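You operate a simulated robot arm through the tools that you are given. There is no shell and no other tool.

Carry out the task below with a simulated robot arm. There is one attempt and no reset: what you move stays moved.

JOB
Give the purple-collar vial 3 doses of dye and one of water.
Fine: load it in the blue cup of the turntable and step it under the drip tube; BLUE key, WATER key. Set down upright: what you pick out.
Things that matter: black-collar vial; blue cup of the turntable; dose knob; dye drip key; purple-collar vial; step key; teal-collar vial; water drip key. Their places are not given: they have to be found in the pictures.

Only the result counts: the job must be done as asked and must still hold three seconds after the hand-in. Knocking over, shifting, dropping, spilling or breaking anything else fails it.

ROBOT AND FRAMES
A 7-joint arm with a three-finger gripper, fixed in place. Base frame: the origin is at the foot of the arm, x ahead of it, y to its left, z up. Lengths are in m, angles in rad, forces in N, time in s.
Its first joint turns from -2.897 to 2.897 rad. Payload 2.69 kg.
The TCP is the grasp point between the finger pads, 0.03 m short of the fingertips. In the tool frame z runs along the fingers and y along their closing line. Largest opening 0.128 m; the body of the gripper starts 0.117 m behind the TCP.
Orientation is that of the tool frame in the base frame, as a unit quaternion [x, y, z, w]. With the fingers straight down and closing along the base's y, the tool's x points along the base's -x, its y along +y and its z along -z.

CONTROLS
- The arm moves only by the tool send_rows. Its argument "increments" is a list of rows, each an object of numbers (a shift or turn left out is 0, a gripper value left out holds the last): "tx", "ty", "tz": the shift along the tool's x, y, z in units of 200 mm (1.0 is 200 mm); "ax", "ay", "az": the turn, a rotation vector about the tool's x, y, z in units of 180 degrees (1.0 is 180 degrees); "claw": the opening, from 0 (shut) to 1 (fully open). In form: [{"tx": .., "ty": .., "tz": .., "ax": .., "ay": .., "az": .., "claw": ..}, ...]. A call has 1 to 20 rows; each row is the pose to reach, as a shift and turn from the pose commanded when the call began, along the tool's axes at that moment. A call with a number of a shift or a turn outside -1 to 1 is refused whole. Each row takes 0.2 s and may step no farther than 0.05 m and 0.15 rad from the row before; otherwise, or with a gripper value out of range, the whole call is refused. A pose out of reach is approached as far as the arm can. The call stops where the force on the tool passes 40 N (or 10 N more than at its start, if that is more) or the arm is blocked; 0.2 s more then pass. Each finger halts on what it meets, pressing with about 25 N; the grip force reading is that of the motor and also rises with nothing between the fingers. The clock runs only during rows and for 0.2 s after the last one: add rows that repeat a pose to give the fingers time. The reply holds the time, the measured pose of the TCP, the force on the tool along the base axes, the opening and the grip force, in the units named above and with some noise, with the torque about the TCP (base axes, N m) and any sound that the robot's microphone picked up.
- Cameras (640 x 400 px; columns grow to the right, rows downward): "scene" is fixed at [0.0507, -0.5003, 1.6189]; the picture's right is [0.87, -0.49, 0.00], its down [-0.18, -0.32, -0.93] and it looks along [0.45, 0.81, -0.37] (base axes); focal length 328 px, centre (320, 200). "wrist" rides on the gripper at [0.058, 0.054, -0.131] in the tool frame; the picture's right is [-0.68, 0.74, 0.00], its down [-0.62, -0.57, -0.55] and it looks along [-0.40, -0.37, 0.84] (tool axes); focal length 234 px, centre (320, 200).
- capture(camera): a new picture of that camera. No time passes.
- lift_body(by): slides the trunk up (or, below 0, down) by that many m; the arm rides with it, the base frame stays. It gives what a move gives, with no picture.
- probe_pixels(camera, pixels): there is no depth. For up to 12 entries [column, row, z] of the newest picture of that camera ("zoom" is the newest enlarged one), the place [x, y] in the base frame at which the ray of that pixel passes the height z, good to about 0.002 m. No time passes.
- enlarge(camera, box): a new picture of the part [left, top, right, bottom] of that camera's present view, enlarged. No time passes.
- sign_off(): hands the job in; it is judged then, once.

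Unless the task says otherwise, let go and move clear before handing in.

The tools are called after "Call:" as a command line: name --argument value ..., lists and objects as JSON in quotes. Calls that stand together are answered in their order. send_rows: Moves the arm, as the interface text tells. Its arguments: {"type":"object","properties":{"increments":{"type":"array","items":{"type":"object","properties":{"tx":{"type":"number"},"ty":{"type":"number"},"tz":{"type":"number"},"ax":{"type":"number"},"ay":{"type":"number"},"az":{"type":"number"},"claw":{"type":"number"}}}}},"required":["increments"]} The other tools are called the same way: lift_body (by) slides the trunk up or down; capture (camera) takes a picture; probe_pixels (camera, pixels) gives the place at which the rays of pixels pass given heights; enlarge (camera, box) takes an enlarged picture of a part of a camera's view; sign_off () hands the job in.

At the start:

```text
time_s: 0.0
tcp_pos: [0.634, 0.2927, 1.2579]
ee_rot: [0.0, 1.0, 0.0, 0.0]
force: [0.1, 0.3, 0.1]
ft_torque: [-0.03, 0.01, 0.02]
gripper_width: 0.1279
grasp_force: 0.0
trunk travel left (down, up): [-0.15, 0.2]
```

scene: 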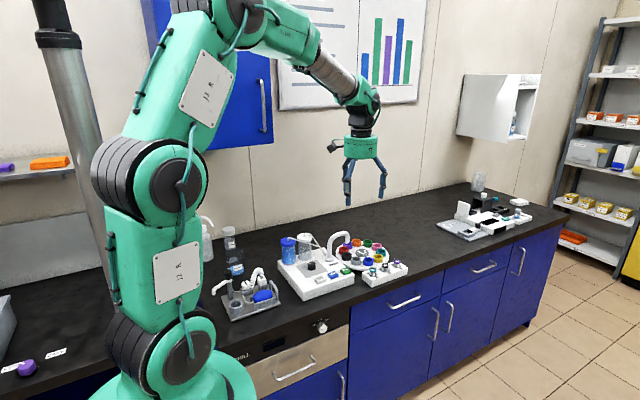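
wrist: 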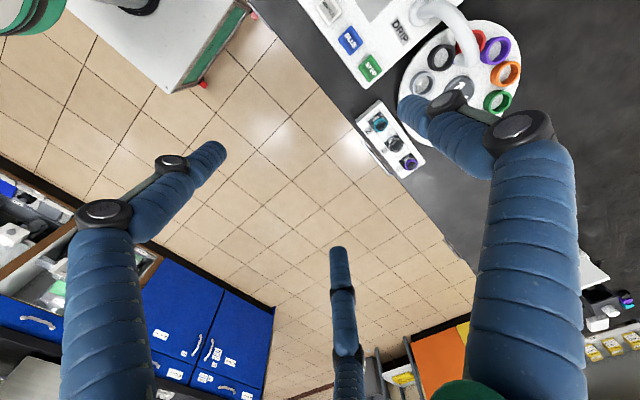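

The scene shows a dispenser at about (310,265), a turntable of coloured cups at (365,255) and a vial rack at (385,272). I'll enlarge these areas for details.

Call:
enlarge --camera "scene" --box '[260, 215, 420, 315]'

Call:
enlarge --camera "wrist" --box '[300, 0, 540, 180]'

```text
4.00 times, centred on (340, 265) of scene
```

zoom: 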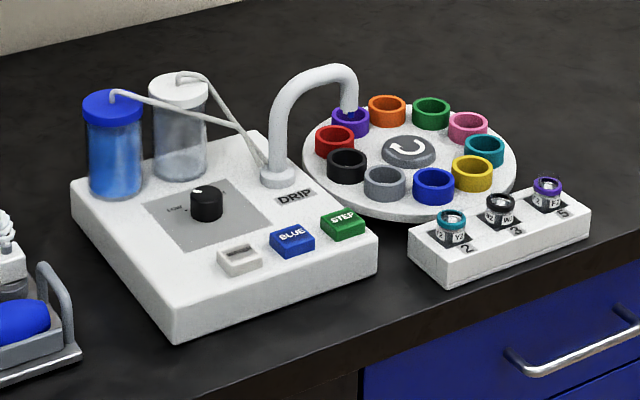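

```text
2.22 times, centred on (420, 90) of wrist
```

zoom: 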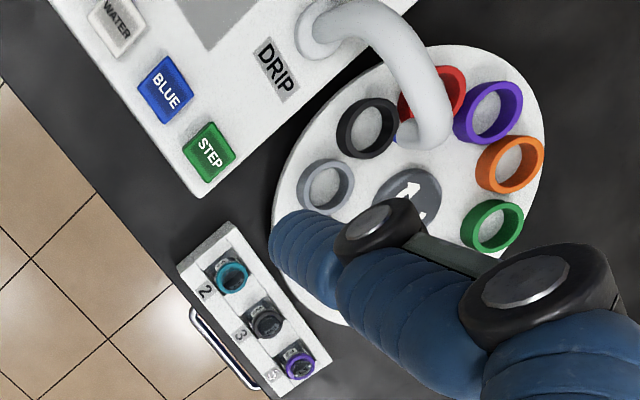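

The unit has a dose knob at zoom (205,200), keys WATER/BLUE/STEP in a row, and a rack with vials 2 (teal), 3 (black), 5 (purple). I'll zoom in on the knob dial and rack.

Call:
enlarge --camera "scene" --box '[290, 250, 340, 282]'

Call:
enlarge --camera "scene" --box '[355, 252, 413, 289]'

Call:
enlarge --camera "scene" --box '[325, 225, 395, 275]'

Call:
enlarge --camera "wrist" --box '[320, 0, 480, 100]'

```text
12.50 times, centred on (315, 266) of scene
```

zoom: 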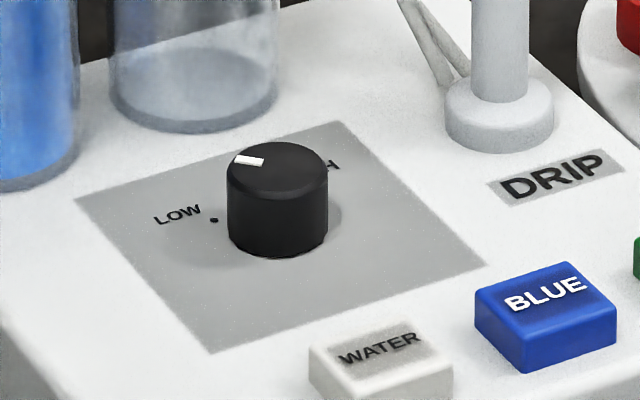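

```text
10.81 times, centred on (384, 270) of scene
```

zoom: 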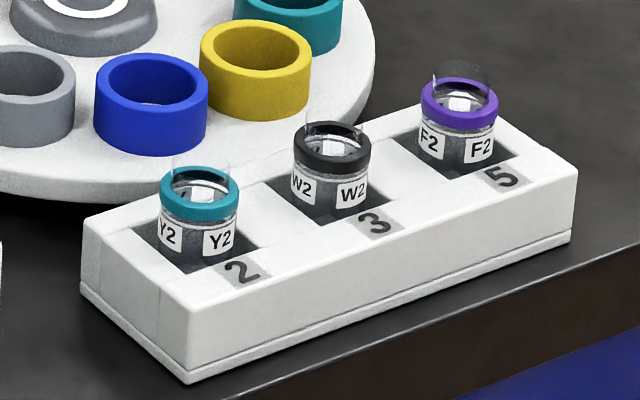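

```text
8.00 times, centred on (360, 250) of scene
```

zoom: 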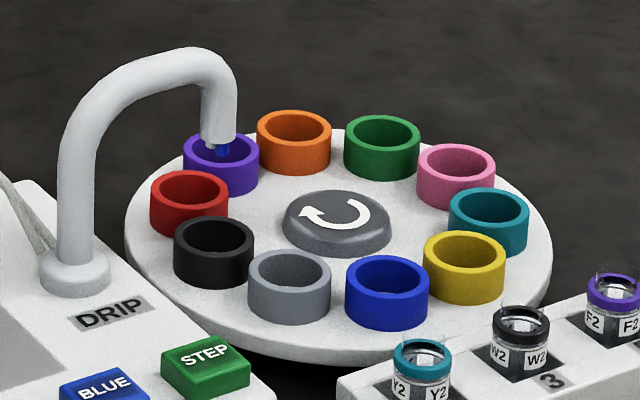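

```text
4.00 times, centred on (400, 50) of wrist
```

zoom: 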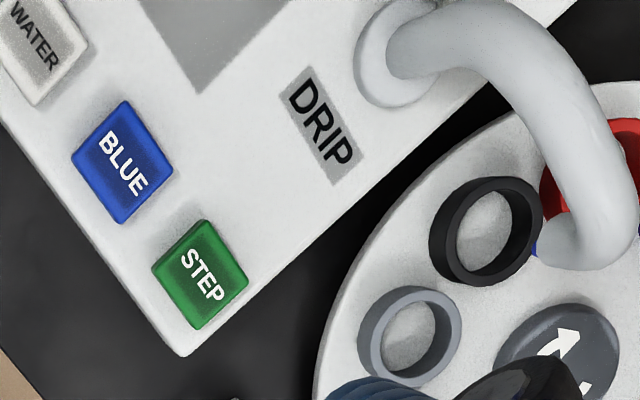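

The turntable has ten cups, with an arrow for the stepping direction; the drip tube ends near the purple cup. I'll triangulate features by probing STEP key and purple vial in both views at several heights.

Call:
probe_pixels --camera "scene" --pixels '[[345.6, 270.6, 0.8], [345.6, 270.6, 0.9], [345.6, 270.6, 1.0], [396.5, 261, 0.8], [396.5, 261, 0.9], [396.5, 261, 1.0], [370.0, 273.5, 0.9], [384, 265.0, 0.9]]'

Call:
probe_pixels --camera "wrist" --pixels '[[371.2, 68, 0.8], [371.2, 68, 0.9], [371.2, 68, 1.0], [409.5, 162, 0.8], [409.5, 162, 0.9], [409.5, 162, 1.0], [379, 124, 0.9], [394, 145, 0.9]]'

```text
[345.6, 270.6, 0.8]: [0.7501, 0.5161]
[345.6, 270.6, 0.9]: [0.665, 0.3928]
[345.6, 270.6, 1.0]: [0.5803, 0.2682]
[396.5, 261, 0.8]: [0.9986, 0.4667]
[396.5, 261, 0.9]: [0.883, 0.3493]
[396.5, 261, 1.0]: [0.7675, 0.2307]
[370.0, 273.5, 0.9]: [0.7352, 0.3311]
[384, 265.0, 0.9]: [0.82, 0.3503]
```

```text
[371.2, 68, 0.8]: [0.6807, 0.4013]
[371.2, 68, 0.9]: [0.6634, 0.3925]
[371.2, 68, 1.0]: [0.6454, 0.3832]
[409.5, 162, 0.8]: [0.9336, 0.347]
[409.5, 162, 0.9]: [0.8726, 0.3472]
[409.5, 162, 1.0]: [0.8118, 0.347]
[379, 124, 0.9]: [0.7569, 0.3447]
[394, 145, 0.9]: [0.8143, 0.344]
```

STEP key top triangulates to about (0.664, 0.393, 0.90). The dial is just off the top of the wrist view, so I'll shift the arm at its present safe height by −x, +y to see it from above.

Call:
send_rows --increments '[{"tx": 0.16, "ty": 0.16, "claw": 0.3}, {"tx": 0.32, "ty": 0.32}, {"tx": 0.48, "ty": 0.48}, {"tx": 0.6, "ty": 0.6}, {"tx": 0.6, "ty": 0.6}]'

Call:
capture --camera "wrist"

```text
time_s: 1.2
tcp_pos: [0.5096, 0.4139, 1.2569]
ee_rot: [0.0, 1.0, 0.0, 0.001]
force: [-0.6, 0.5, -0.2]
ft_torque: [-0.07, -0.03, 0.03]
gripper_width: 0.038
grasp_force: 0.0
trunk travel left (down, up): [-0.15, 0.2]
```

```text
taken
```

wrist: 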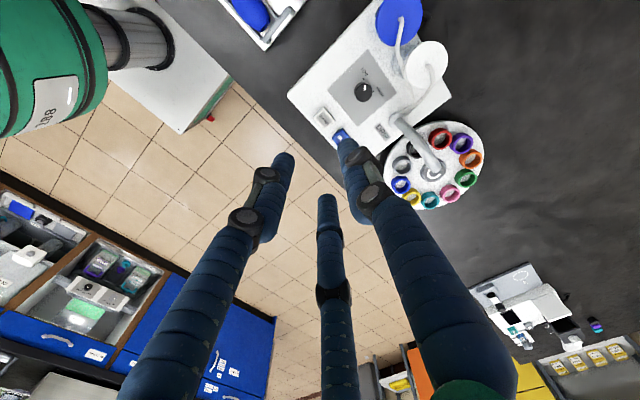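

Call:
enlarge --camera "wrist" --box '[320, 50, 410, 106]'

Call:
enlarge --camera "wrist" --box '[375, 110, 495, 220]'

Call:
enlarge --camera "wrist" --box '[280, 0, 480, 220]'

```text
7.11 times, centred on (365, 78) of wrist
```

zoom: 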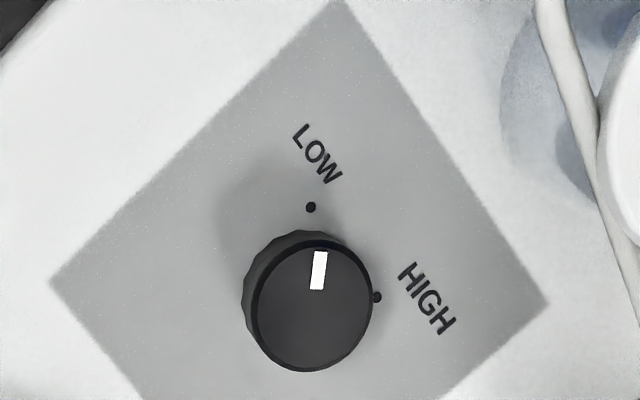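

```text
3.64 times, centred on (435, 165) of wrist
```

zoom: 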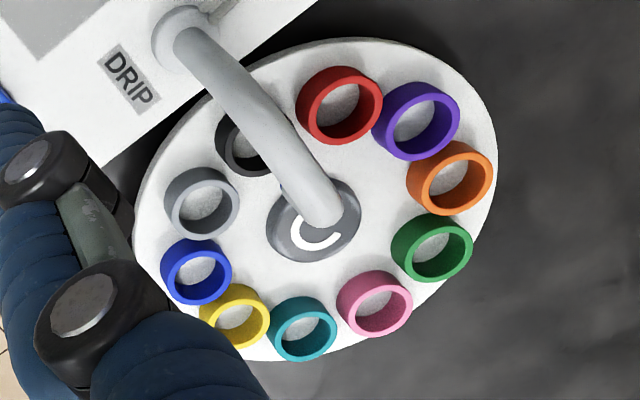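

```text
1.82 times, centred on (380, 110) of wrist
```

zoom: 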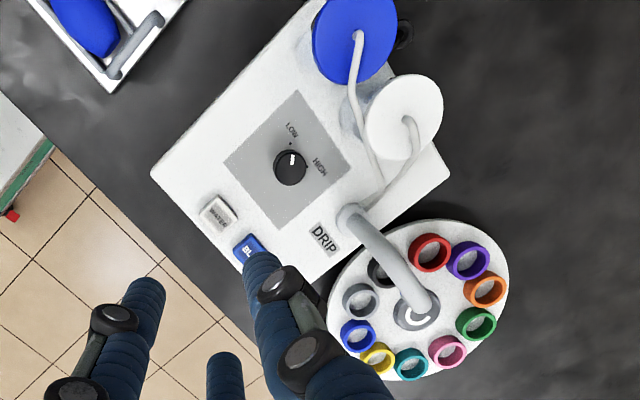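

The knob has LOW and HIGH marks and the pointer is at LOW. Now I'll triangulate cups, tube end and keys using this wrist view and the scene view.

Call:
probe_pixels --camera "wrist" --pixels '[[400.9, 183.7, 0.9], [400.9, 183.7, 0.88], [435.6, 168, 0.9], [435.6, 168, 0.95], [435.6, 168, 1.0], [440.5, 138.9, 0.9], [460.7, 142.9, 0.9], [470.8, 158.6, 0.9], [466, 178, 0.9], [449.5, 192.7, 0.9], [430, 200.3, 0.9], [411.6, 196.8, 0.9]]'

Call:
probe_pixels --camera "scene" --pixels '[[368.4, 260, 0.9], [368.4, 260, 0.88], [347.1, 243.2, 0.9], [347.1, 243.2, 0.95], [347.1, 243.2, 1.0], [343.6, 248.6, 0.9], [347.6, 244.0, 0.9], [356.6, 241.5, 0.9], [367.8, 242, 0.9], [377, 245.5, 0.9], [381, 251.2, 0.9], [378, 256.7, 0.9]]'

```text
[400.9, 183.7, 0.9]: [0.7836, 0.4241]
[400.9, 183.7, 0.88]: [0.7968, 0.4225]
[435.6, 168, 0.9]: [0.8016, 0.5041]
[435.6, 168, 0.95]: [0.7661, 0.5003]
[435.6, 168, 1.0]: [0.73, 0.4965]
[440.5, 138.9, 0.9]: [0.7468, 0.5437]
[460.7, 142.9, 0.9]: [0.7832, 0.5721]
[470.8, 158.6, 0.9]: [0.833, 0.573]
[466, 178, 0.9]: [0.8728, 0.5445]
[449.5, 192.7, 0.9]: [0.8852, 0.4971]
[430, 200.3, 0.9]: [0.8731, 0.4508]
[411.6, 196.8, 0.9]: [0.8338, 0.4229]
```

```text
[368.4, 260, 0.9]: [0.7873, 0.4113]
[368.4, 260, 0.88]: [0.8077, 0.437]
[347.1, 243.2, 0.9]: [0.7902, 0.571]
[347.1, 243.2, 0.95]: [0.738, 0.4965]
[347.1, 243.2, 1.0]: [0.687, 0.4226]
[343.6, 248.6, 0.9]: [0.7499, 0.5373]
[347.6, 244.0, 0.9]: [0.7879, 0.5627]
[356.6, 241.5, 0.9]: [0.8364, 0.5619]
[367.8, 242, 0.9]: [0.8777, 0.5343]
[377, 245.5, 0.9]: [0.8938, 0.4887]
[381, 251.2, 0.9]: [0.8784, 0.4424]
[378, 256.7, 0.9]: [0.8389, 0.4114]
```

The tube end sits near (0.74, 0.497), over the black cup's place, so blue looks two steps away. Before going on, I'll check the gripper's finger layout, since the wrist picture seems to show three fingers.

Call:
enlarge --camera "scene" --box '[230, 80, 390, 210]'

Call:
capture --camera "scene"

Call:
probe_pixels --camera "wrist" --pixels '[[424.8, 161.4, 0.92], [424.8, 161.4, 0.94], [424.8, 161.4, 0.96]]'

Call:
probe_pixels --camera "scene" --pixels '[[347.75, 243.75, 0.92], [347.75, 243.75, 0.94], [347.75, 243.75, 0.96]]'

```text
3.08 times, centred on (310, 145) of scene
```

zoom: 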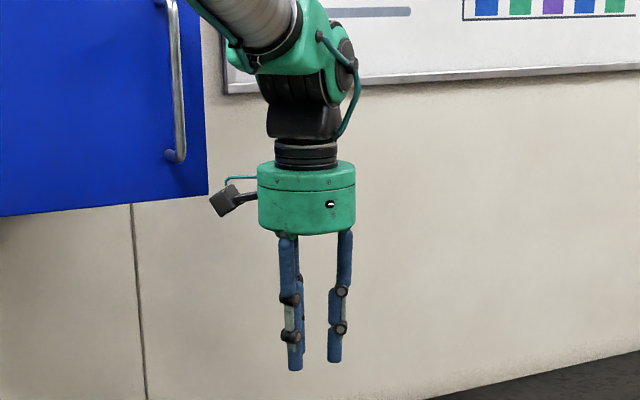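

```text
taken
```

scene: 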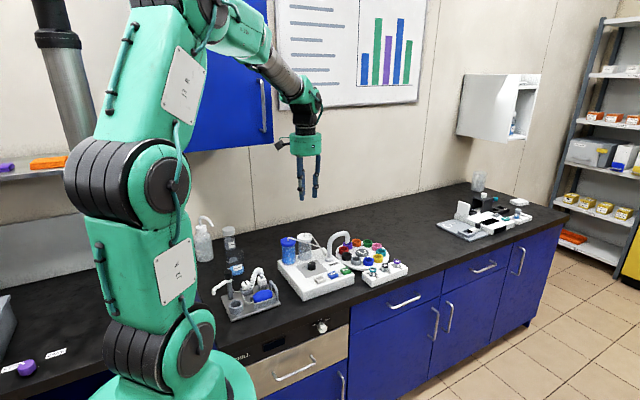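

```text
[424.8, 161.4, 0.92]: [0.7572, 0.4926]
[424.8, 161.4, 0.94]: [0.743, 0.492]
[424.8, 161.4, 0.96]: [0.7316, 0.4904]
```

```text
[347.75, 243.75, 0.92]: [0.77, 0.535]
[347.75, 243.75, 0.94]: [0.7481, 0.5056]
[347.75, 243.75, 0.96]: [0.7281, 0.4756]
```

The gripper does have three visible fingers around the TCP, and the nozzle is near (0.738, 0.492, 0.95), above the black cup. I'll move the hand above the rack (at safe height) for a closer look at the vials.

Call:
send_rows --increments '[{"tx": -0.22, "ty": -0.05, "claw": 0.1}, {"tx": -0.44, "ty": -0.1}, {"tx": -0.66, "ty": -0.15}, {"tx": -0.88, "ty": -0.2}, {"tx": -1.0, "ty": -0.25}, {"tx": -1.0, "ty": -0.25}]'

Call:
send_rows --increments '[{"tx": -0.2, "ty": 0.0}, {"tx": -0.4, "ty": 0.0}, {"tx": -0.4, "ty": 0.0, "tz": 0.2}, {"tx": -0.4, "tz": 0.4}, {"tx": -0.4, "tz": 0.6}, {"tx": -0.4, "tz": 0.6}]'

Call:
capture --camera "wrist"

```text
time_s: 2.6
tcp_pos: [0.7128, 0.3629, 1.2603]
ee_rot: [0.0, 1.0, 0.001, 0.001]
force: [1.2, -0.9, -0.1]
ft_torque: [0.03, 0.06, 0.0]
gripper_width: 0.0129
grasp_force: 0.1
trunk travel left (down, up): [-0.15, 0.2]
```

```text
time_s: 4.0
tcp_pos: [0.7945, 0.3629, 1.1378]
ee_rot: [0.001, 1.0, -0.001, 0.001]
force: [0.3, -0.1, 0.2]
ft_torque: [-0.01, 0.03, 0.01]
gripper_width: 0.0127
grasp_force: 0.0
trunk travel left (down, up): [-0.15, 0.2]
```

```text
taken
```

wrist: 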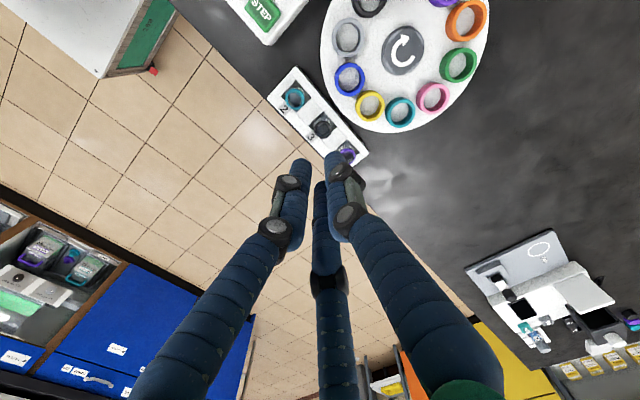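

Call:
enlarge --camera "wrist" --box '[250, 50, 410, 180]'

Call:
enlarge --camera "wrist" --box '[310, 0, 500, 140]'

```text
3.08 times, centred on (330, 115) of wrist
```

zoom: 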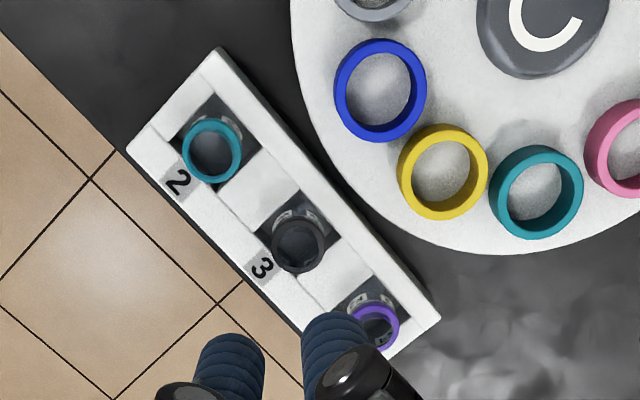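

```text
2.86 times, centred on (405, 70) of wrist
```

zoom: 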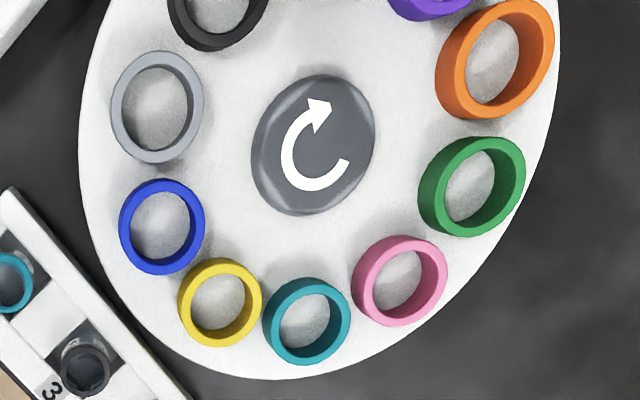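

Now I can see vials 2/3 clearly and the purple one at about wrist (348,156). I'll probe these and the cups at a few heights and match with the scene.

Call:
probe_pixels --camera "wrist" --pixels '[[294.9, 98.7, 0.9], [322.8, 129.6, 0.9], [348.2, 156.3, 0.9], [348.2, 156.3, 0.92], [349.7, 79.5, 0.9], [370.0, 106.1, 0.9], [400.5, 112.4, 0.9], [432.7, 98, 0.9], [458.6, 65.5, 0.9], [466.6, 20.3, 0.9], [348.0, 37.5, 0.9], [403.3, 50.8, 0.88]]'

Call:
enlarge --camera "scene" --box '[365, 255, 397, 275]'

Call:
enlarge --camera "scene" --box '[384, 252, 408, 267]'

```text
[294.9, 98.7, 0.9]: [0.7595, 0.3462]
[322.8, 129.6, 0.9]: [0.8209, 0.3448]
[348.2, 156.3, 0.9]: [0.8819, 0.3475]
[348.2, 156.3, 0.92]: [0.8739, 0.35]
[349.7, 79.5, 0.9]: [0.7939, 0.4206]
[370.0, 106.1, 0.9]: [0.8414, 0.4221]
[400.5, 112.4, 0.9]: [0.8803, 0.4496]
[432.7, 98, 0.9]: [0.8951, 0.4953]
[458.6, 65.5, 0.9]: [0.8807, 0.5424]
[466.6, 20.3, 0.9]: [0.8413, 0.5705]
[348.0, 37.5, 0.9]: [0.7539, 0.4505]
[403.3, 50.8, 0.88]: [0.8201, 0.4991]
```

```text
16.00 times, centred on (381, 265) of scene
```

zoom: 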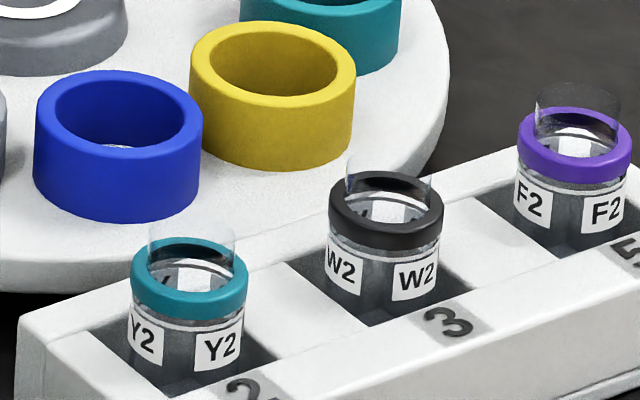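

```text
16.00 times, centred on (396, 260) of scene
```

zoom: 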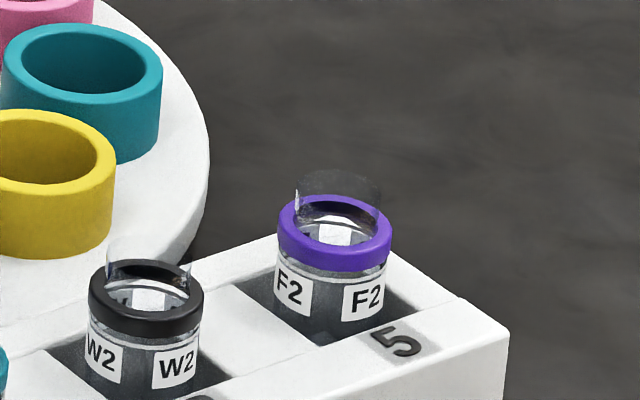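

Vial spacing is about 0.061 m along x. I'll probe the collar tops in the scene view to fix their heights.

Call:
probe_pixels --camera "scene" --pixels '[[372.9, 269.7, 0.9], [385.1, 265.5, 0.9], [396.9, 261.4, 0.9], [372.9, 269.7, 0.92], [385.1, 265.5, 0.92], [396.9, 261.4, 0.92], [368.4, 260, 0.9], [378.0, 256.4, 0.9]]'

Call:
probe_pixels --camera "wrist" --pixels '[[297.0, 66.2, 0.87], [297.0, 66.2, 0.9], [267.9, 97.0, 0.87], [267.9, 97.0, 0.9], [369.0, 154.0, 0.87], [369.0, 154.0, 0.9]]'

```text
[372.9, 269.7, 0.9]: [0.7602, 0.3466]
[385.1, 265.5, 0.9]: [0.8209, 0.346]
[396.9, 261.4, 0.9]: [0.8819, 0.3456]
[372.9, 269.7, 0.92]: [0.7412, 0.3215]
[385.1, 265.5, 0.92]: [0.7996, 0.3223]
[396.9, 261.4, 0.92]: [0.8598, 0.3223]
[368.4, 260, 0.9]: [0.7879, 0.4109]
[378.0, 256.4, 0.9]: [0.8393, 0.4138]
```

```text
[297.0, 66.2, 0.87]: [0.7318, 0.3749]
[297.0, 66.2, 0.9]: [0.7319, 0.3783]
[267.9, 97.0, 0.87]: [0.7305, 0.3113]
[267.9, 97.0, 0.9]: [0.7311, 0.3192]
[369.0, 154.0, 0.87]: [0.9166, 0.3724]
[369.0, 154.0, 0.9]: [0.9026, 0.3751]
```

Collar tops triangulate to z≈0.900 with teal (0.760,0.346), black (0.821,0.345), purple (0.882,0.3465); blue cup rim ≈ (0.795,0.421,0.893); nozzle ≈ (0.738,0.494,0.95). I'll hover over the purple vial, part open, and check the alignment.

Call:
send_rows --increments '[{"tx": -0.22, "ty": -0.04, "claw": 0.45}, {"tx": -0.4375, "ty": -0.082}, {"tx": -0.4375, "ty": -0.082, "tz": 0.2}, {"tx": -0.4375, "ty": -0.082, "tz": 0.4}, {"tx": -0.4375, "ty": -0.082, "tz": 0.6}, {"tx": -0.4375, "ty": -0.082, "tz": 0.69}, {"tx": -0.4375, "ty": -0.082, "tz": 0.69}, {"tx": -0.4375, "ty": -0.082, "tz": 0.69}]'

Call:
capture --camera "wrist"

Call:
enlarge --camera "scene" --box '[320, 190, 448, 280]'

```text
time_s: 5.8
tcp_pos: [0.8841, 0.348, 1.0002]
ee_rot: [0.0, 1.0, 0.0, 0.0]
force: [0.4, -0.4, 0.2]
ft_torque: [-0.02, -0.03, 0.0]
gripper_width: 0.0578
grasp_force: 0.0
trunk travel left (down, up): [-0.15, 0.2]
```

```text
taken
```

wrist: 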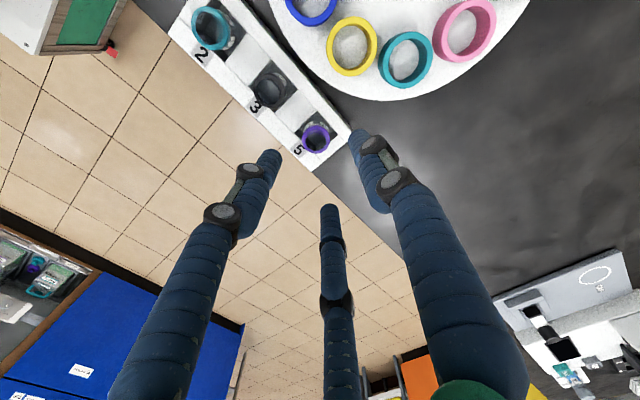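

```text
4.44 times, centred on (384, 235) of scene
```

zoom: 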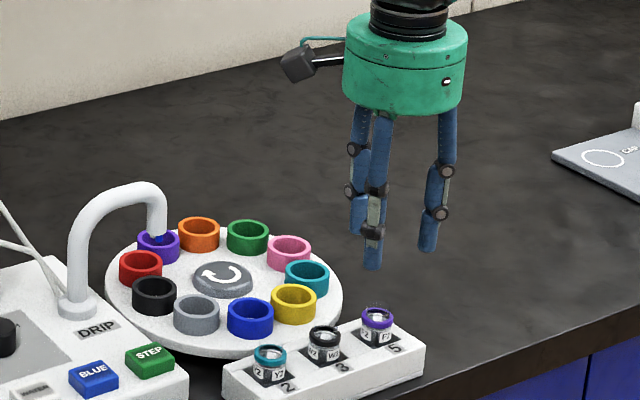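

The hand is at (0.884,0.348,1.000) with the purple vial at wrist (316,138). I'll zoom in to measure the vial axis relative to the TCP.

Call:
enlarge --camera "wrist" --box '[260, 90, 376, 162]'

```text
5.52 times, centred on (318, 126) of wrist
```

zoom: 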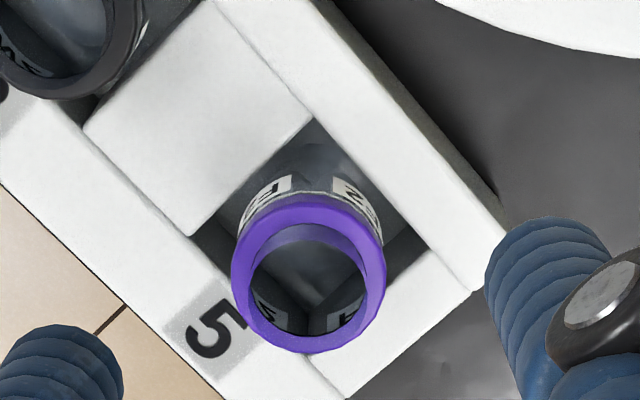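

Call:
probe_pixels --camera "zoom" --pixels '[[308, 274, 0.9], [308, 274, 0.905], [231, 270, 0.9], [386, 280, 0.9], [308, 195, 0.9], [308, 354, 0.9], [312, 118, 0.88], [190, 235, 0.88], [428, 250, 0.88], [500, 230, 0.88], [310, 390, 0.88]]'

```text
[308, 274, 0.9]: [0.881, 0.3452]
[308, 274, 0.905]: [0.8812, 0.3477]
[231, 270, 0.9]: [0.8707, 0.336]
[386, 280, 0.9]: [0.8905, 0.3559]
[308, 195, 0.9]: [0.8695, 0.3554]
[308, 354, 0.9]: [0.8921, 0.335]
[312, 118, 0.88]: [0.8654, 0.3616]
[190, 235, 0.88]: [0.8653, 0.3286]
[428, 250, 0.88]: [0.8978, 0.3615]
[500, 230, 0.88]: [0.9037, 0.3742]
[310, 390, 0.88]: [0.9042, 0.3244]
```

Vial axis is at about (0.881, 0.3455), hole about 33 mm square, collar 28 mm. I'll correct by (−3, −2.5) mm and descend so the fingertips stop just above the rack top, then check before closing.

Call:
send_rows --increments '[{"tx": 0.015, "ty": -0.0125}, {"tx": 0.015, "ty": -0.0125, "tz": 0.12}, {"tx": 0.015, "ty": -0.0125, "tz": 0.24}, {"tx": 0.015, "ty": -0.0125, "tz": 0.34}, {"tx": 0.015, "ty": -0.0125, "tz": 0.42}, {"tx": 0.015, "ty": -0.0125, "tz": 0.42}, {"tx": 0.015, "ty": -0.0125, "tz": 0.42}]'

Call:
enlarge --camera "scene" --box '[360, 225, 424, 285]'

Call:
enlarge --camera "wrist" --box '[240, 80, 400, 230]'

```text
time_s: 7.4
tcp_pos: [0.8815, 0.3433, 0.9154]
ee_rot: [0.0, 1.0, 0.0, 0.0]
force: [0.6, -0.6, 0.8]
ft_torque: [-0.01, -0.02, -0.03]
gripper_width: 0.0575
grasp_force: 0.1
trunk travel left (down, up): [-0.15, 0.2]
```

```text
6.67 times, centred on (392, 255) of scene
```

zoom: 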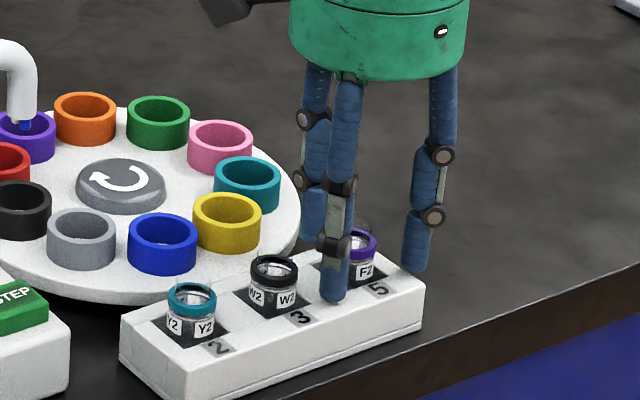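

```text
2.67 times, centred on (320, 155) of wrist
```

zoom: 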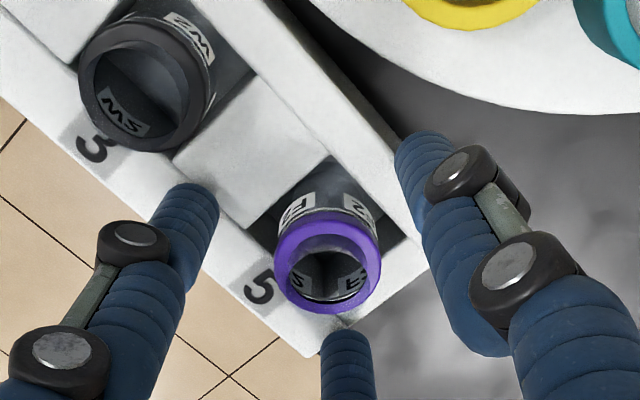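

The three fingers surround the purple vial evenly, tips just above the rack top. Closing now.

Call:
send_rows --increments '[{"claw": 0.3}, {"claw": 0.2}, {"claw": 0.15}, {"claw": 0.15}, {"claw": 0.15}]'

Call:
enlarge --camera "wrist" --box '[240, 80, 400, 230]'

Call:
enlarge --camera "scene" --box '[376, 245, 424, 285]'

```text
time_s: 8.6
tcp_pos: [0.8801, 0.3436, 0.916]
ee_rot: [0.0, 1.0, 0.0, 0.001]
force: [0.4, 0.2, -0.4]
ft_torque: [-0.01, 0.01, 0.01]
gripper_width: 0.0249
grasp_force: 24.9
trunk travel left (down, up): [-0.15, 0.2]
```

```text
2.67 times, centred on (320, 155) of wrist
```

zoom: 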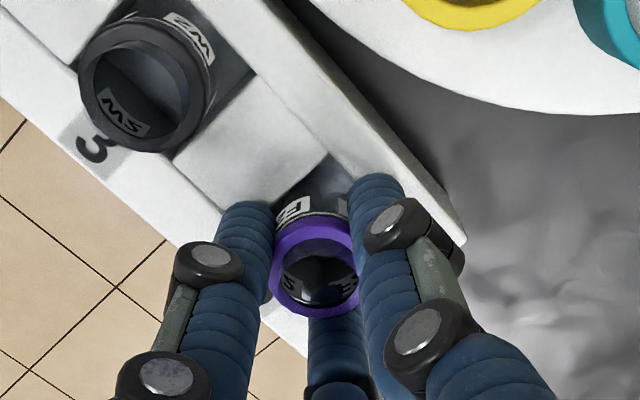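

```text
10.00 times, centred on (400, 265) of scene
```

zoom: 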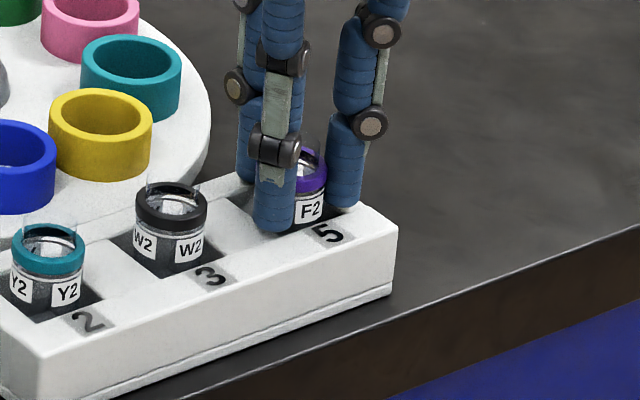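

Grip reads 24.9 N at 25 mm: the vial is held. Lifting straight up gently.

Call:
send_rows --increments '[{"tz": -0.04}, {"tz": -0.1}, {"tz": -0.2}, {"tz": -0.32}, {"tz": -0.45}, {"tz": -0.5}, {"tz": -0.5}]'

Call:
enlarge --camera "scene" --box '[344, 205, 440, 275]'

Call:
capture --camera "wrist"

```text
time_s: 10.2
tcp_pos: [0.878, 0.3434, 1.0139]
ee_rot: [0.001, 1.0, 0.0, 0.001]
force: [0.4, -0.1, 0.1]
ft_torque: [0.01, 0.0, -0.02]
gripper_width: 0.0248
grasp_force: 25.3
trunk travel left (down, up): [-0.15, 0.2]
```

```text
5.71 times, centred on (392, 240) of scene
```

zoom: 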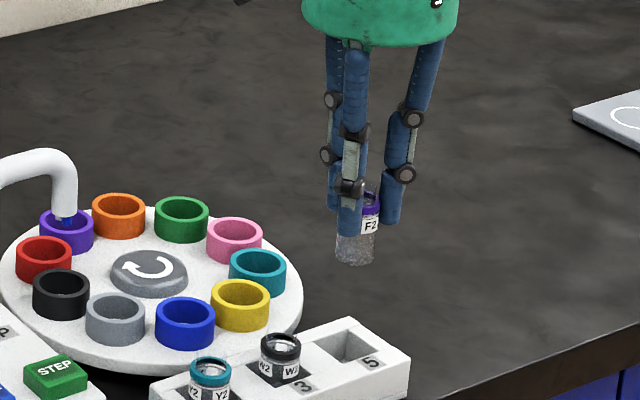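

```text
taken
```

wrist: 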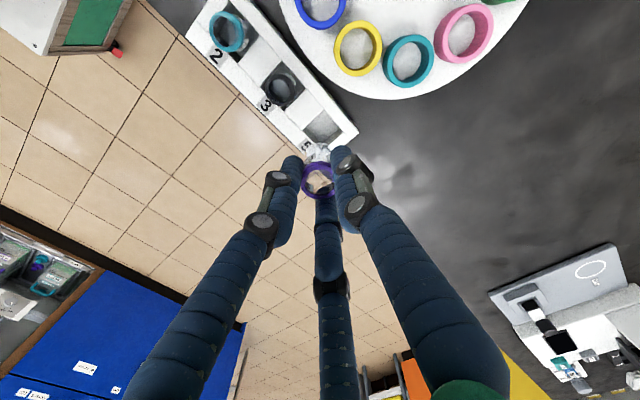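

The vial is out of the rack and held upright. I'll zoom in to measure how far it extends below the fingertips.

Call:
enlarge --camera "scene" --box '[392, 230, 416, 255]'

Call:
enlarge --camera "wrist" --box '[280, 130, 360, 210]'

```text
16.00 times, centred on (404, 242) of scene
```

zoom: 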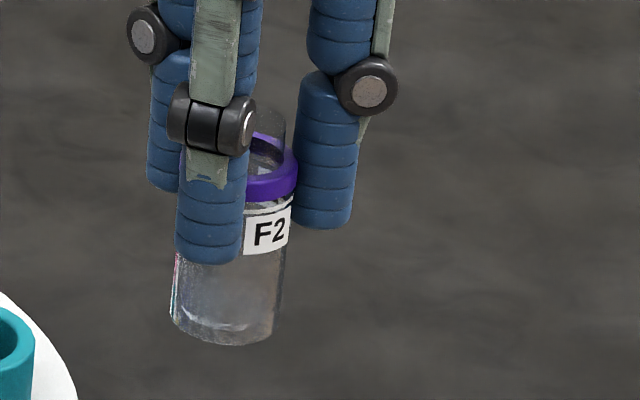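

```text
5.00 times, centred on (320, 170) of wrist
```

zoom: 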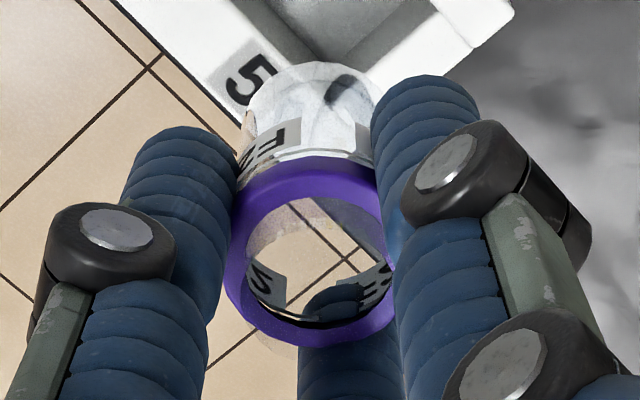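

The vial is vertical, its bottom about 59 mm below the TCP (29 mm below fingertips), so it will stand proud of the cup rim when seated. I'll measure the held collar centre, then move over the blue cup at this height.

Call:
probe_pixels --camera "zoom" --pixels '[[313, 252, 0.998], [225, 252, 0.998], [398, 252, 0.998]]'

Call:
send_rows --increments '[{"tx": 0.11, "ty": 0.1}, {"tx": 0.22, "ty": 0.2}, {"tx": 0.33, "ty": 0.3}, {"tx": 0.42, "ty": 0.38}, {"tx": 0.42, "ty": 0.38}, {"tx": 0.42, "ty": 0.38}]'

Call:
capture --camera "wrist"

Call:
enlarge --camera "wrist" --box '[260, 80, 380, 180]'

Call:
enlarge --camera "scene" --box '[324, 210, 404, 275]'

```text
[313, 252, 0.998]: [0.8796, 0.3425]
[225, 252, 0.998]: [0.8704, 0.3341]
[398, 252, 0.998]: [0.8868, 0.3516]
```

```text
time_s: 11.6
tcp_pos: [0.7949, 0.4197, 1.0145]
ee_rot: [0.001, 1.0, 0.0, 0.001]
force: [-0.3, 0.1, 0.0]
ft_torque: [-0.01, 0.03, 0.01]
gripper_width: 0.0251
grasp_force: 25.0
trunk travel left (down, up): [-0.15, 0.2]
```

```text
taken
```

wrist: 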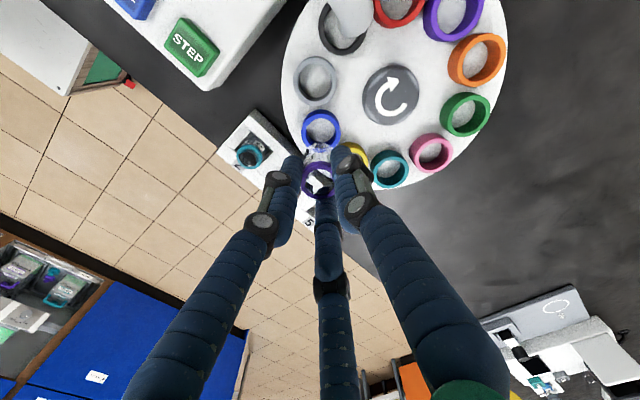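

```text
4.00 times, centred on (320, 130) of wrist
```

zoom: 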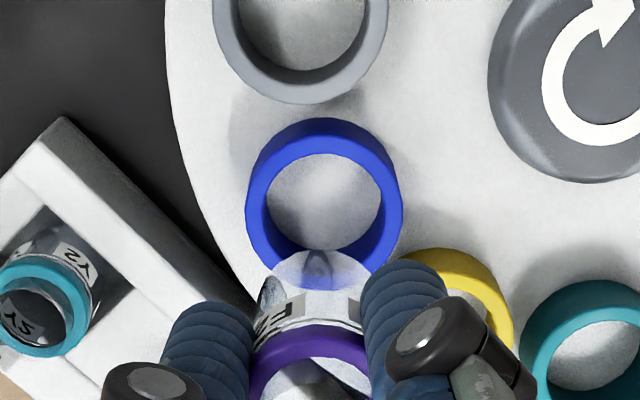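

```text
6.15 times, centred on (364, 242) of scene
```

zoom: 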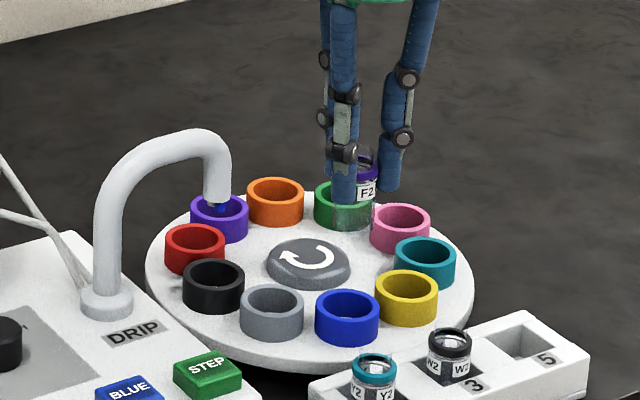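

The cup is seen at wrist (321,129) just beyond the vial. I'll zoom closer to measure the cup rim and the held vial.

Call:
enlarge --camera "wrist" --box '[290, 104, 354, 144]'

```text
10.00 times, centred on (322, 124) of wrist
```

zoom: 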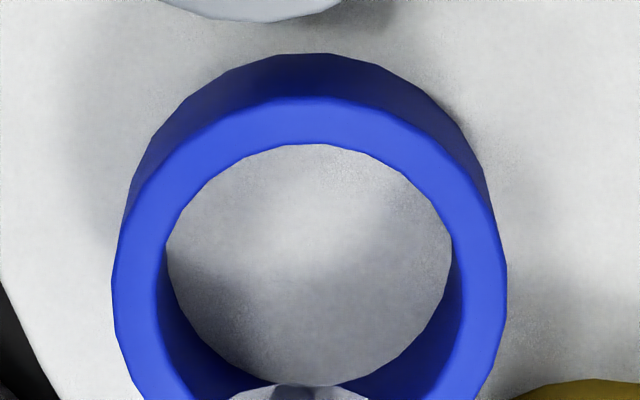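

Call:
probe_pixels --camera "zoom" --pixels '[[309.5, 287, 0.8925], [112, 285, 0.8925], [507, 290, 0.8925], [310, 97, 0.8925], [310, 143, 0.8925], [309.5, 287, 0.885], [309.5, 287, 0.9], [310, 53, 0.872], [310, 53, 0.868]]'

Call:
enlarge --camera "wrist" --box '[290, 140, 350, 205]'

```text
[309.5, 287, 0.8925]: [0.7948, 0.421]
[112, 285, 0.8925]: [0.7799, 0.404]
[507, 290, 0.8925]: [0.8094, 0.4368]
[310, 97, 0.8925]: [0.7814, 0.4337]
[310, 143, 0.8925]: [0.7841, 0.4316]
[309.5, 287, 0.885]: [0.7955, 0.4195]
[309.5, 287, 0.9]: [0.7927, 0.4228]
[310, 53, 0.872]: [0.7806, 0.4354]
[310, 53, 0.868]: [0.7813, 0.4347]
```

```text
6.15 times, centred on (320, 172) of wrist
```

zoom: 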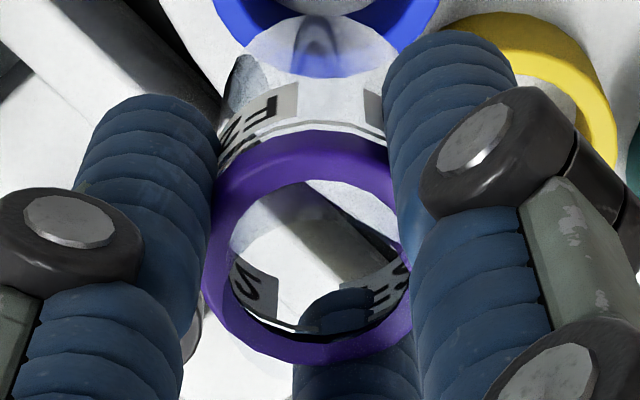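

Probe noise is about 1–2 mm, so I'll repeat probes on the held collar and then the cup to average.

Call:
probe_pixels --camera "zoom" --pixels '[[308, 250, 0.9985], [308, 250, 0.9985], [308, 250, 0.9985], [308, 250, 0.9985], [208, 260, 0.9985], [208, 260, 0.9985], [410, 270, 0.9985], [410, 270, 0.9985], [308, 130, 0.9985], [308, 130, 0.9985], [308, 365, 0.9985], [308, 365, 0.9985]]'

Call:
enlarge --camera "wrist" --box '[290, 104, 354, 144]'

Call:
probe_pixels --camera "zoom" --pixels '[[309.5, 298, 0.8925], [309.5, 298, 0.8925], [309.5, 298, 0.8925], [309.5, 298, 0.8925], [309.5, 298, 0.8925], [309.5, 298, 0.8925], [112, 298, 0.8925], [507, 298, 0.8925], [112, 298, 0.8925], [507, 298, 0.8925], [309.5, 97, 0.8925], [309.5, 97, 0.8925]]'

```text
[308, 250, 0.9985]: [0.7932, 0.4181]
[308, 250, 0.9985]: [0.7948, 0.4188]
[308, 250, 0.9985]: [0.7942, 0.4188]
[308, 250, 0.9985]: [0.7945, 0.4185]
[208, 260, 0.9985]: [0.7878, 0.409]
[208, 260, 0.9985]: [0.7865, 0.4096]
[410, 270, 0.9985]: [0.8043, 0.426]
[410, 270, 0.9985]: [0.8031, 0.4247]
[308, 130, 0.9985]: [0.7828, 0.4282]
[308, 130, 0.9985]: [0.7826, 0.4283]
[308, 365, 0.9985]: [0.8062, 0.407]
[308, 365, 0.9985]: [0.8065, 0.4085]
```

```text
10.00 times, centred on (322, 124) of wrist
```

zoom: 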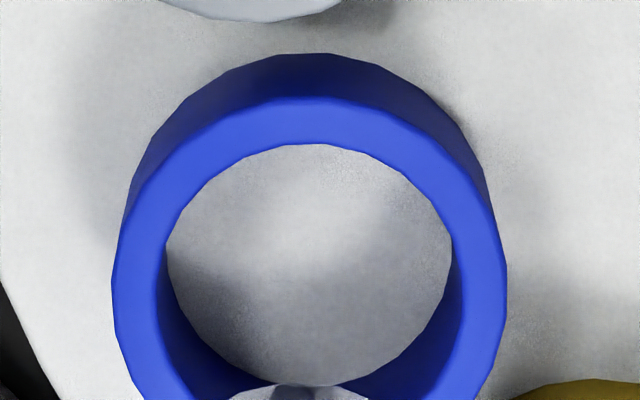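

```text
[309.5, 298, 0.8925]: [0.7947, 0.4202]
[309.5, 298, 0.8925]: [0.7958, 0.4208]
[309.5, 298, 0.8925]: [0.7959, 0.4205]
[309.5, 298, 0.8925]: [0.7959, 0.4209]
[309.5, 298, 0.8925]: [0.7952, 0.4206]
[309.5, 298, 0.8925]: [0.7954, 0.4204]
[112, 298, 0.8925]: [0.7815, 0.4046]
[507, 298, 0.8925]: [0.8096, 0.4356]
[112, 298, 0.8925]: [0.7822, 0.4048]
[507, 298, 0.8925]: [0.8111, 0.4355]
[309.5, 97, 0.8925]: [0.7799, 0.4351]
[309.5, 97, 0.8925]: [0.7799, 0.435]
```

Cup centre averages (0.7955, 0.4203), the held vial axis ≈ (0.7947, 0.418–0.4197). I'll nudge (+0.7, +1.5) mm and lower until the vial bottom is just above the rim, then check.

Call:
send_rows --increments '[{"tx": -0.0035, "ty": 0.0075}, {"tx": -0.0035, "ty": 0.0075, "tz": 0.1}, {"tx": -0.0035, "ty": 0.0075, "tz": 0.2}, {"tx": -0.0035, "ty": 0.0075, "tz": 0.27}, {"tx": -0.0035, "ty": 0.0075, "tz": 0.27}, {"tx": -0.0035, "ty": 0.0075, "tz": 0.27}]'

Call:
enlarge --camera "scene" --box '[340, 230, 400, 275]'

Call:
enlarge --camera "wrist" --box '[270, 80, 370, 180]'

```text
time_s: 13.0
tcp_pos: [0.7942, 0.4217, 0.9609]
ee_rot: [-0.001, 1.0, 0.0, 0.0]
force: [0.2, -0.1, 0.2]
ft_torque: [-0.01, 0.0, 0.01]
gripper_width: 0.0251
grasp_force: 25.4
trunk travel left (down, up): [-0.15, 0.2]
```

```text
8.89 times, centred on (370, 252) of scene
```

zoom: 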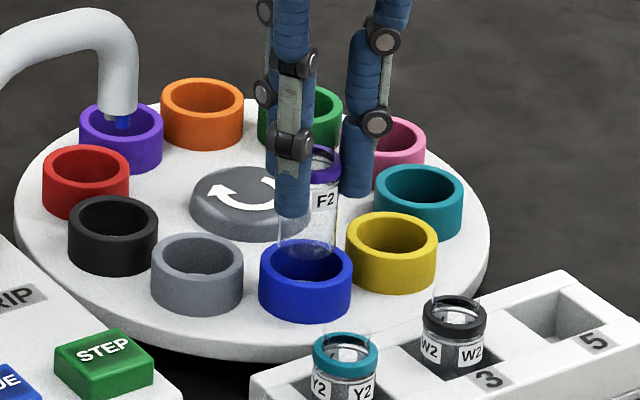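

```text
4.00 times, centred on (320, 130) of wrist
```

zoom: 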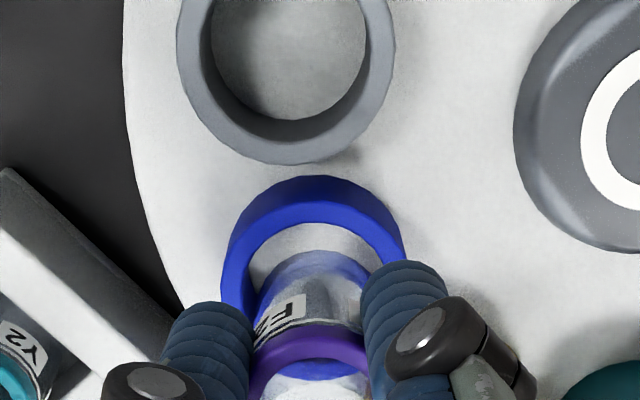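

Vial and cup are centred in both views (wrist columns 312 vs 313; scene 307 vs 306). Lowering slowly into the cup in small steps while watching the force.

Call:
send_rows --increments '[{"tz": 0.03}, {"tz": 0.06}, {"tz": 0.09}, {"tz": 0.105}, {"tz": 0.105}]'

Call:
enlarge --camera "scene" --box '[340, 230, 400, 275]'

```text
time_s: 14.2
tcp_pos: [0.7956, 0.4215, 0.9404]
ee_rot: [0.0, 1.0, -0.001, -0.001]
force: [-0.3, -0.8, -0.2]
ft_torque: [0.02, 0.01, 0.0]
gripper_width: 0.0247
grasp_force: 25.4
trunk travel left (down, up): [-0.15, 0.2]
```

```text
8.89 times, centred on (370, 252) of scene
```

zoom: 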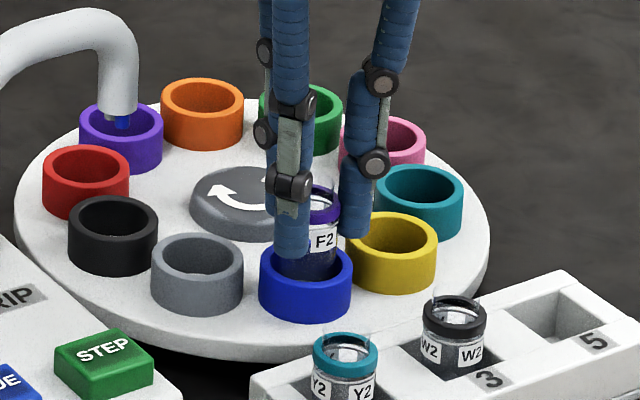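

The vial is entering the cup without contact. Continuing in small steps.

Call:
send_rows --increments '[{"tz": 0.01}, {"tz": 0.02}, {"tz": 0.02}]'

Call:
send_rows --increments '[{"tz": 0.005}, {"tz": 0.01}, {"tz": 0.01}]'

```text
time_s: 15.0
tcp_pos: [0.7966, 0.4214, 0.9364]
ee_rot: [-0.001, 1.0, 0.0, 0.0]
force: [0.5, -0.1, 0.2]
ft_torque: [-0.04, 0.01, -0.01]
gripper_width: 0.0244
grasp_force: 24.6
trunk travel left (down, up): [-0.15, 0.2]
```

```text
time_s: 15.8
tcp_pos: [0.7959, 0.4202, 0.9354]
ee_rot: [0.0, 1.0, 0.0, 0.0]
force: [-0.3, -0.9, 0.3]
ft_torque: [0.02, 0.0, 0.0]
gripper_width: 0.0248
grasp_force: 25.0
trunk travel left (down, up): [-0.15, 0.2]
```

Call:
send_rows --increments '[{"tz": 0.005}, {"tz": 0.01}, {"tz": 0.01}]'

Call:
send_rows --increments '[{"tz": 0.005}, {"tz": 0.01}, {"tz": 0.01}]'

Call:
enlarge --camera "scene" --box '[352, 240, 392, 270]'

```text
time_s: 16.6
tcp_pos: [0.7954, 0.4206, 0.9337]
ee_rot: [0.0, 1.0, 0.0, 0.001]
force: [0.6, 0.5, 6.9]
ft_torque: [0.06, -0.03, -0.01]
gripper_width: 0.0246
grasp_force: 25.1
trunk travel left (down, up): [-0.15, 0.2]
```

```text
time_s: 17.4
tcp_pos: [0.7952, 0.4196, 0.9317]
ee_rot: [0.0, 1.0, -0.001, 0.001]
force: [-0.5, 1.9, 14.7]
ft_torque: [0.11, -0.02, 0.03]
gripper_width: 0.0247
grasp_force: 24.8
trunk travel left (down, up): [-0.15, 0.2]
```

```text
13.33 times, centred on (372, 255) of scene
```

zoom: 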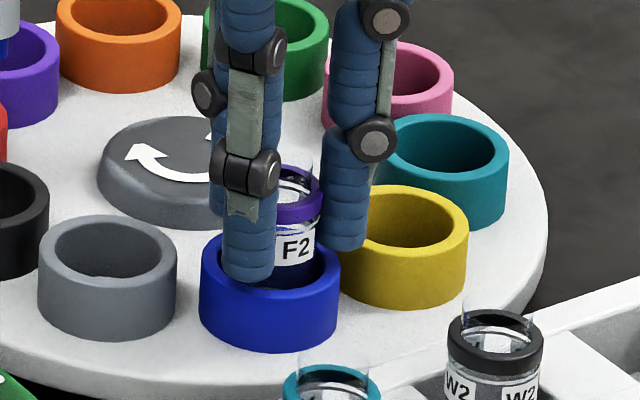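

Contact with the cup floor: 14.7 N at TCP z≈0.932, fingertips still above the rim. I'll back off 1.5 mm to relieve the force, then open and lift clear.

Call:
send_rows --increments '[{"tz": -0.004}, {"tz": -0.008}, {"tz": -0.008}]'

Call:
send_rows --increments '[{"claw": 0.22}, {"claw": 0.26}, {"claw": 0.3}, {"claw": 0.36}, {"claw": 0.42}, {"claw": 0.42}]'

Call:
enlarge --camera "scene" --box '[352, 240, 392, 270]'

Call:
enlarge --camera "wrist" --box '[240, 80, 400, 230]'

```text
time_s: 18.2
tcp_pos: [0.7949, 0.4195, 0.9315]
ee_rot: [0.0, 1.0, -0.001, -0.001]
force: [0.7, 2.3, 4.9]
ft_torque: [0.07, -0.03, 0.02]
gripper_width: 0.0247
grasp_force: 24.5
trunk travel left (down, up): [-0.15, 0.2]
```

```text
time_s: 19.6
tcp_pos: [0.7962, 0.4219, 0.9317]
ee_rot: [0.0, 1.0, 0.0, 0.0]
force: [0.3, -0.5, 0.9]
ft_torque: [0.03, 0.02, 0.03]
gripper_width: 0.0537
grasp_force: 0.0
trunk travel left (down, up): [-0.15, 0.2]
```

```text
13.33 times, centred on (372, 255) of scene
```

zoom: 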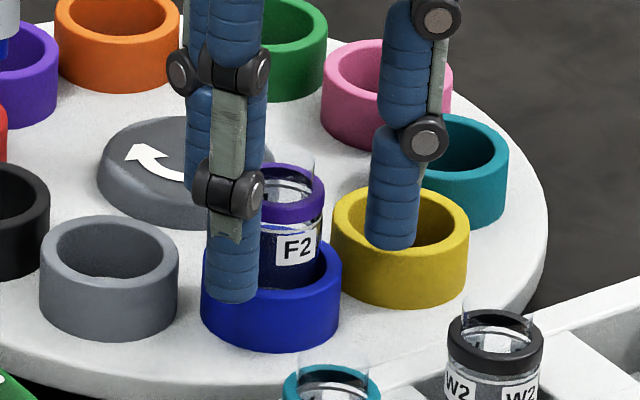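

```text
2.67 times, centred on (320, 155) of wrist
```

zoom: 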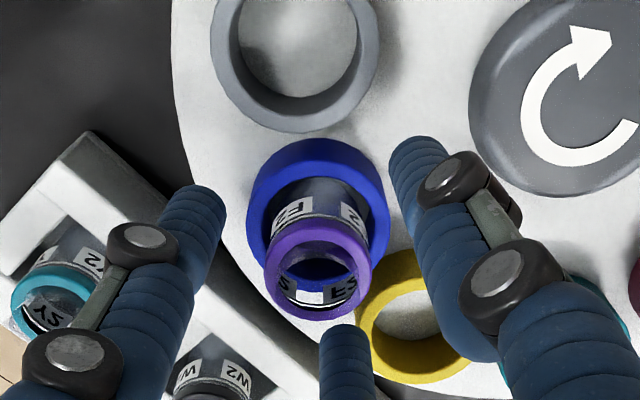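

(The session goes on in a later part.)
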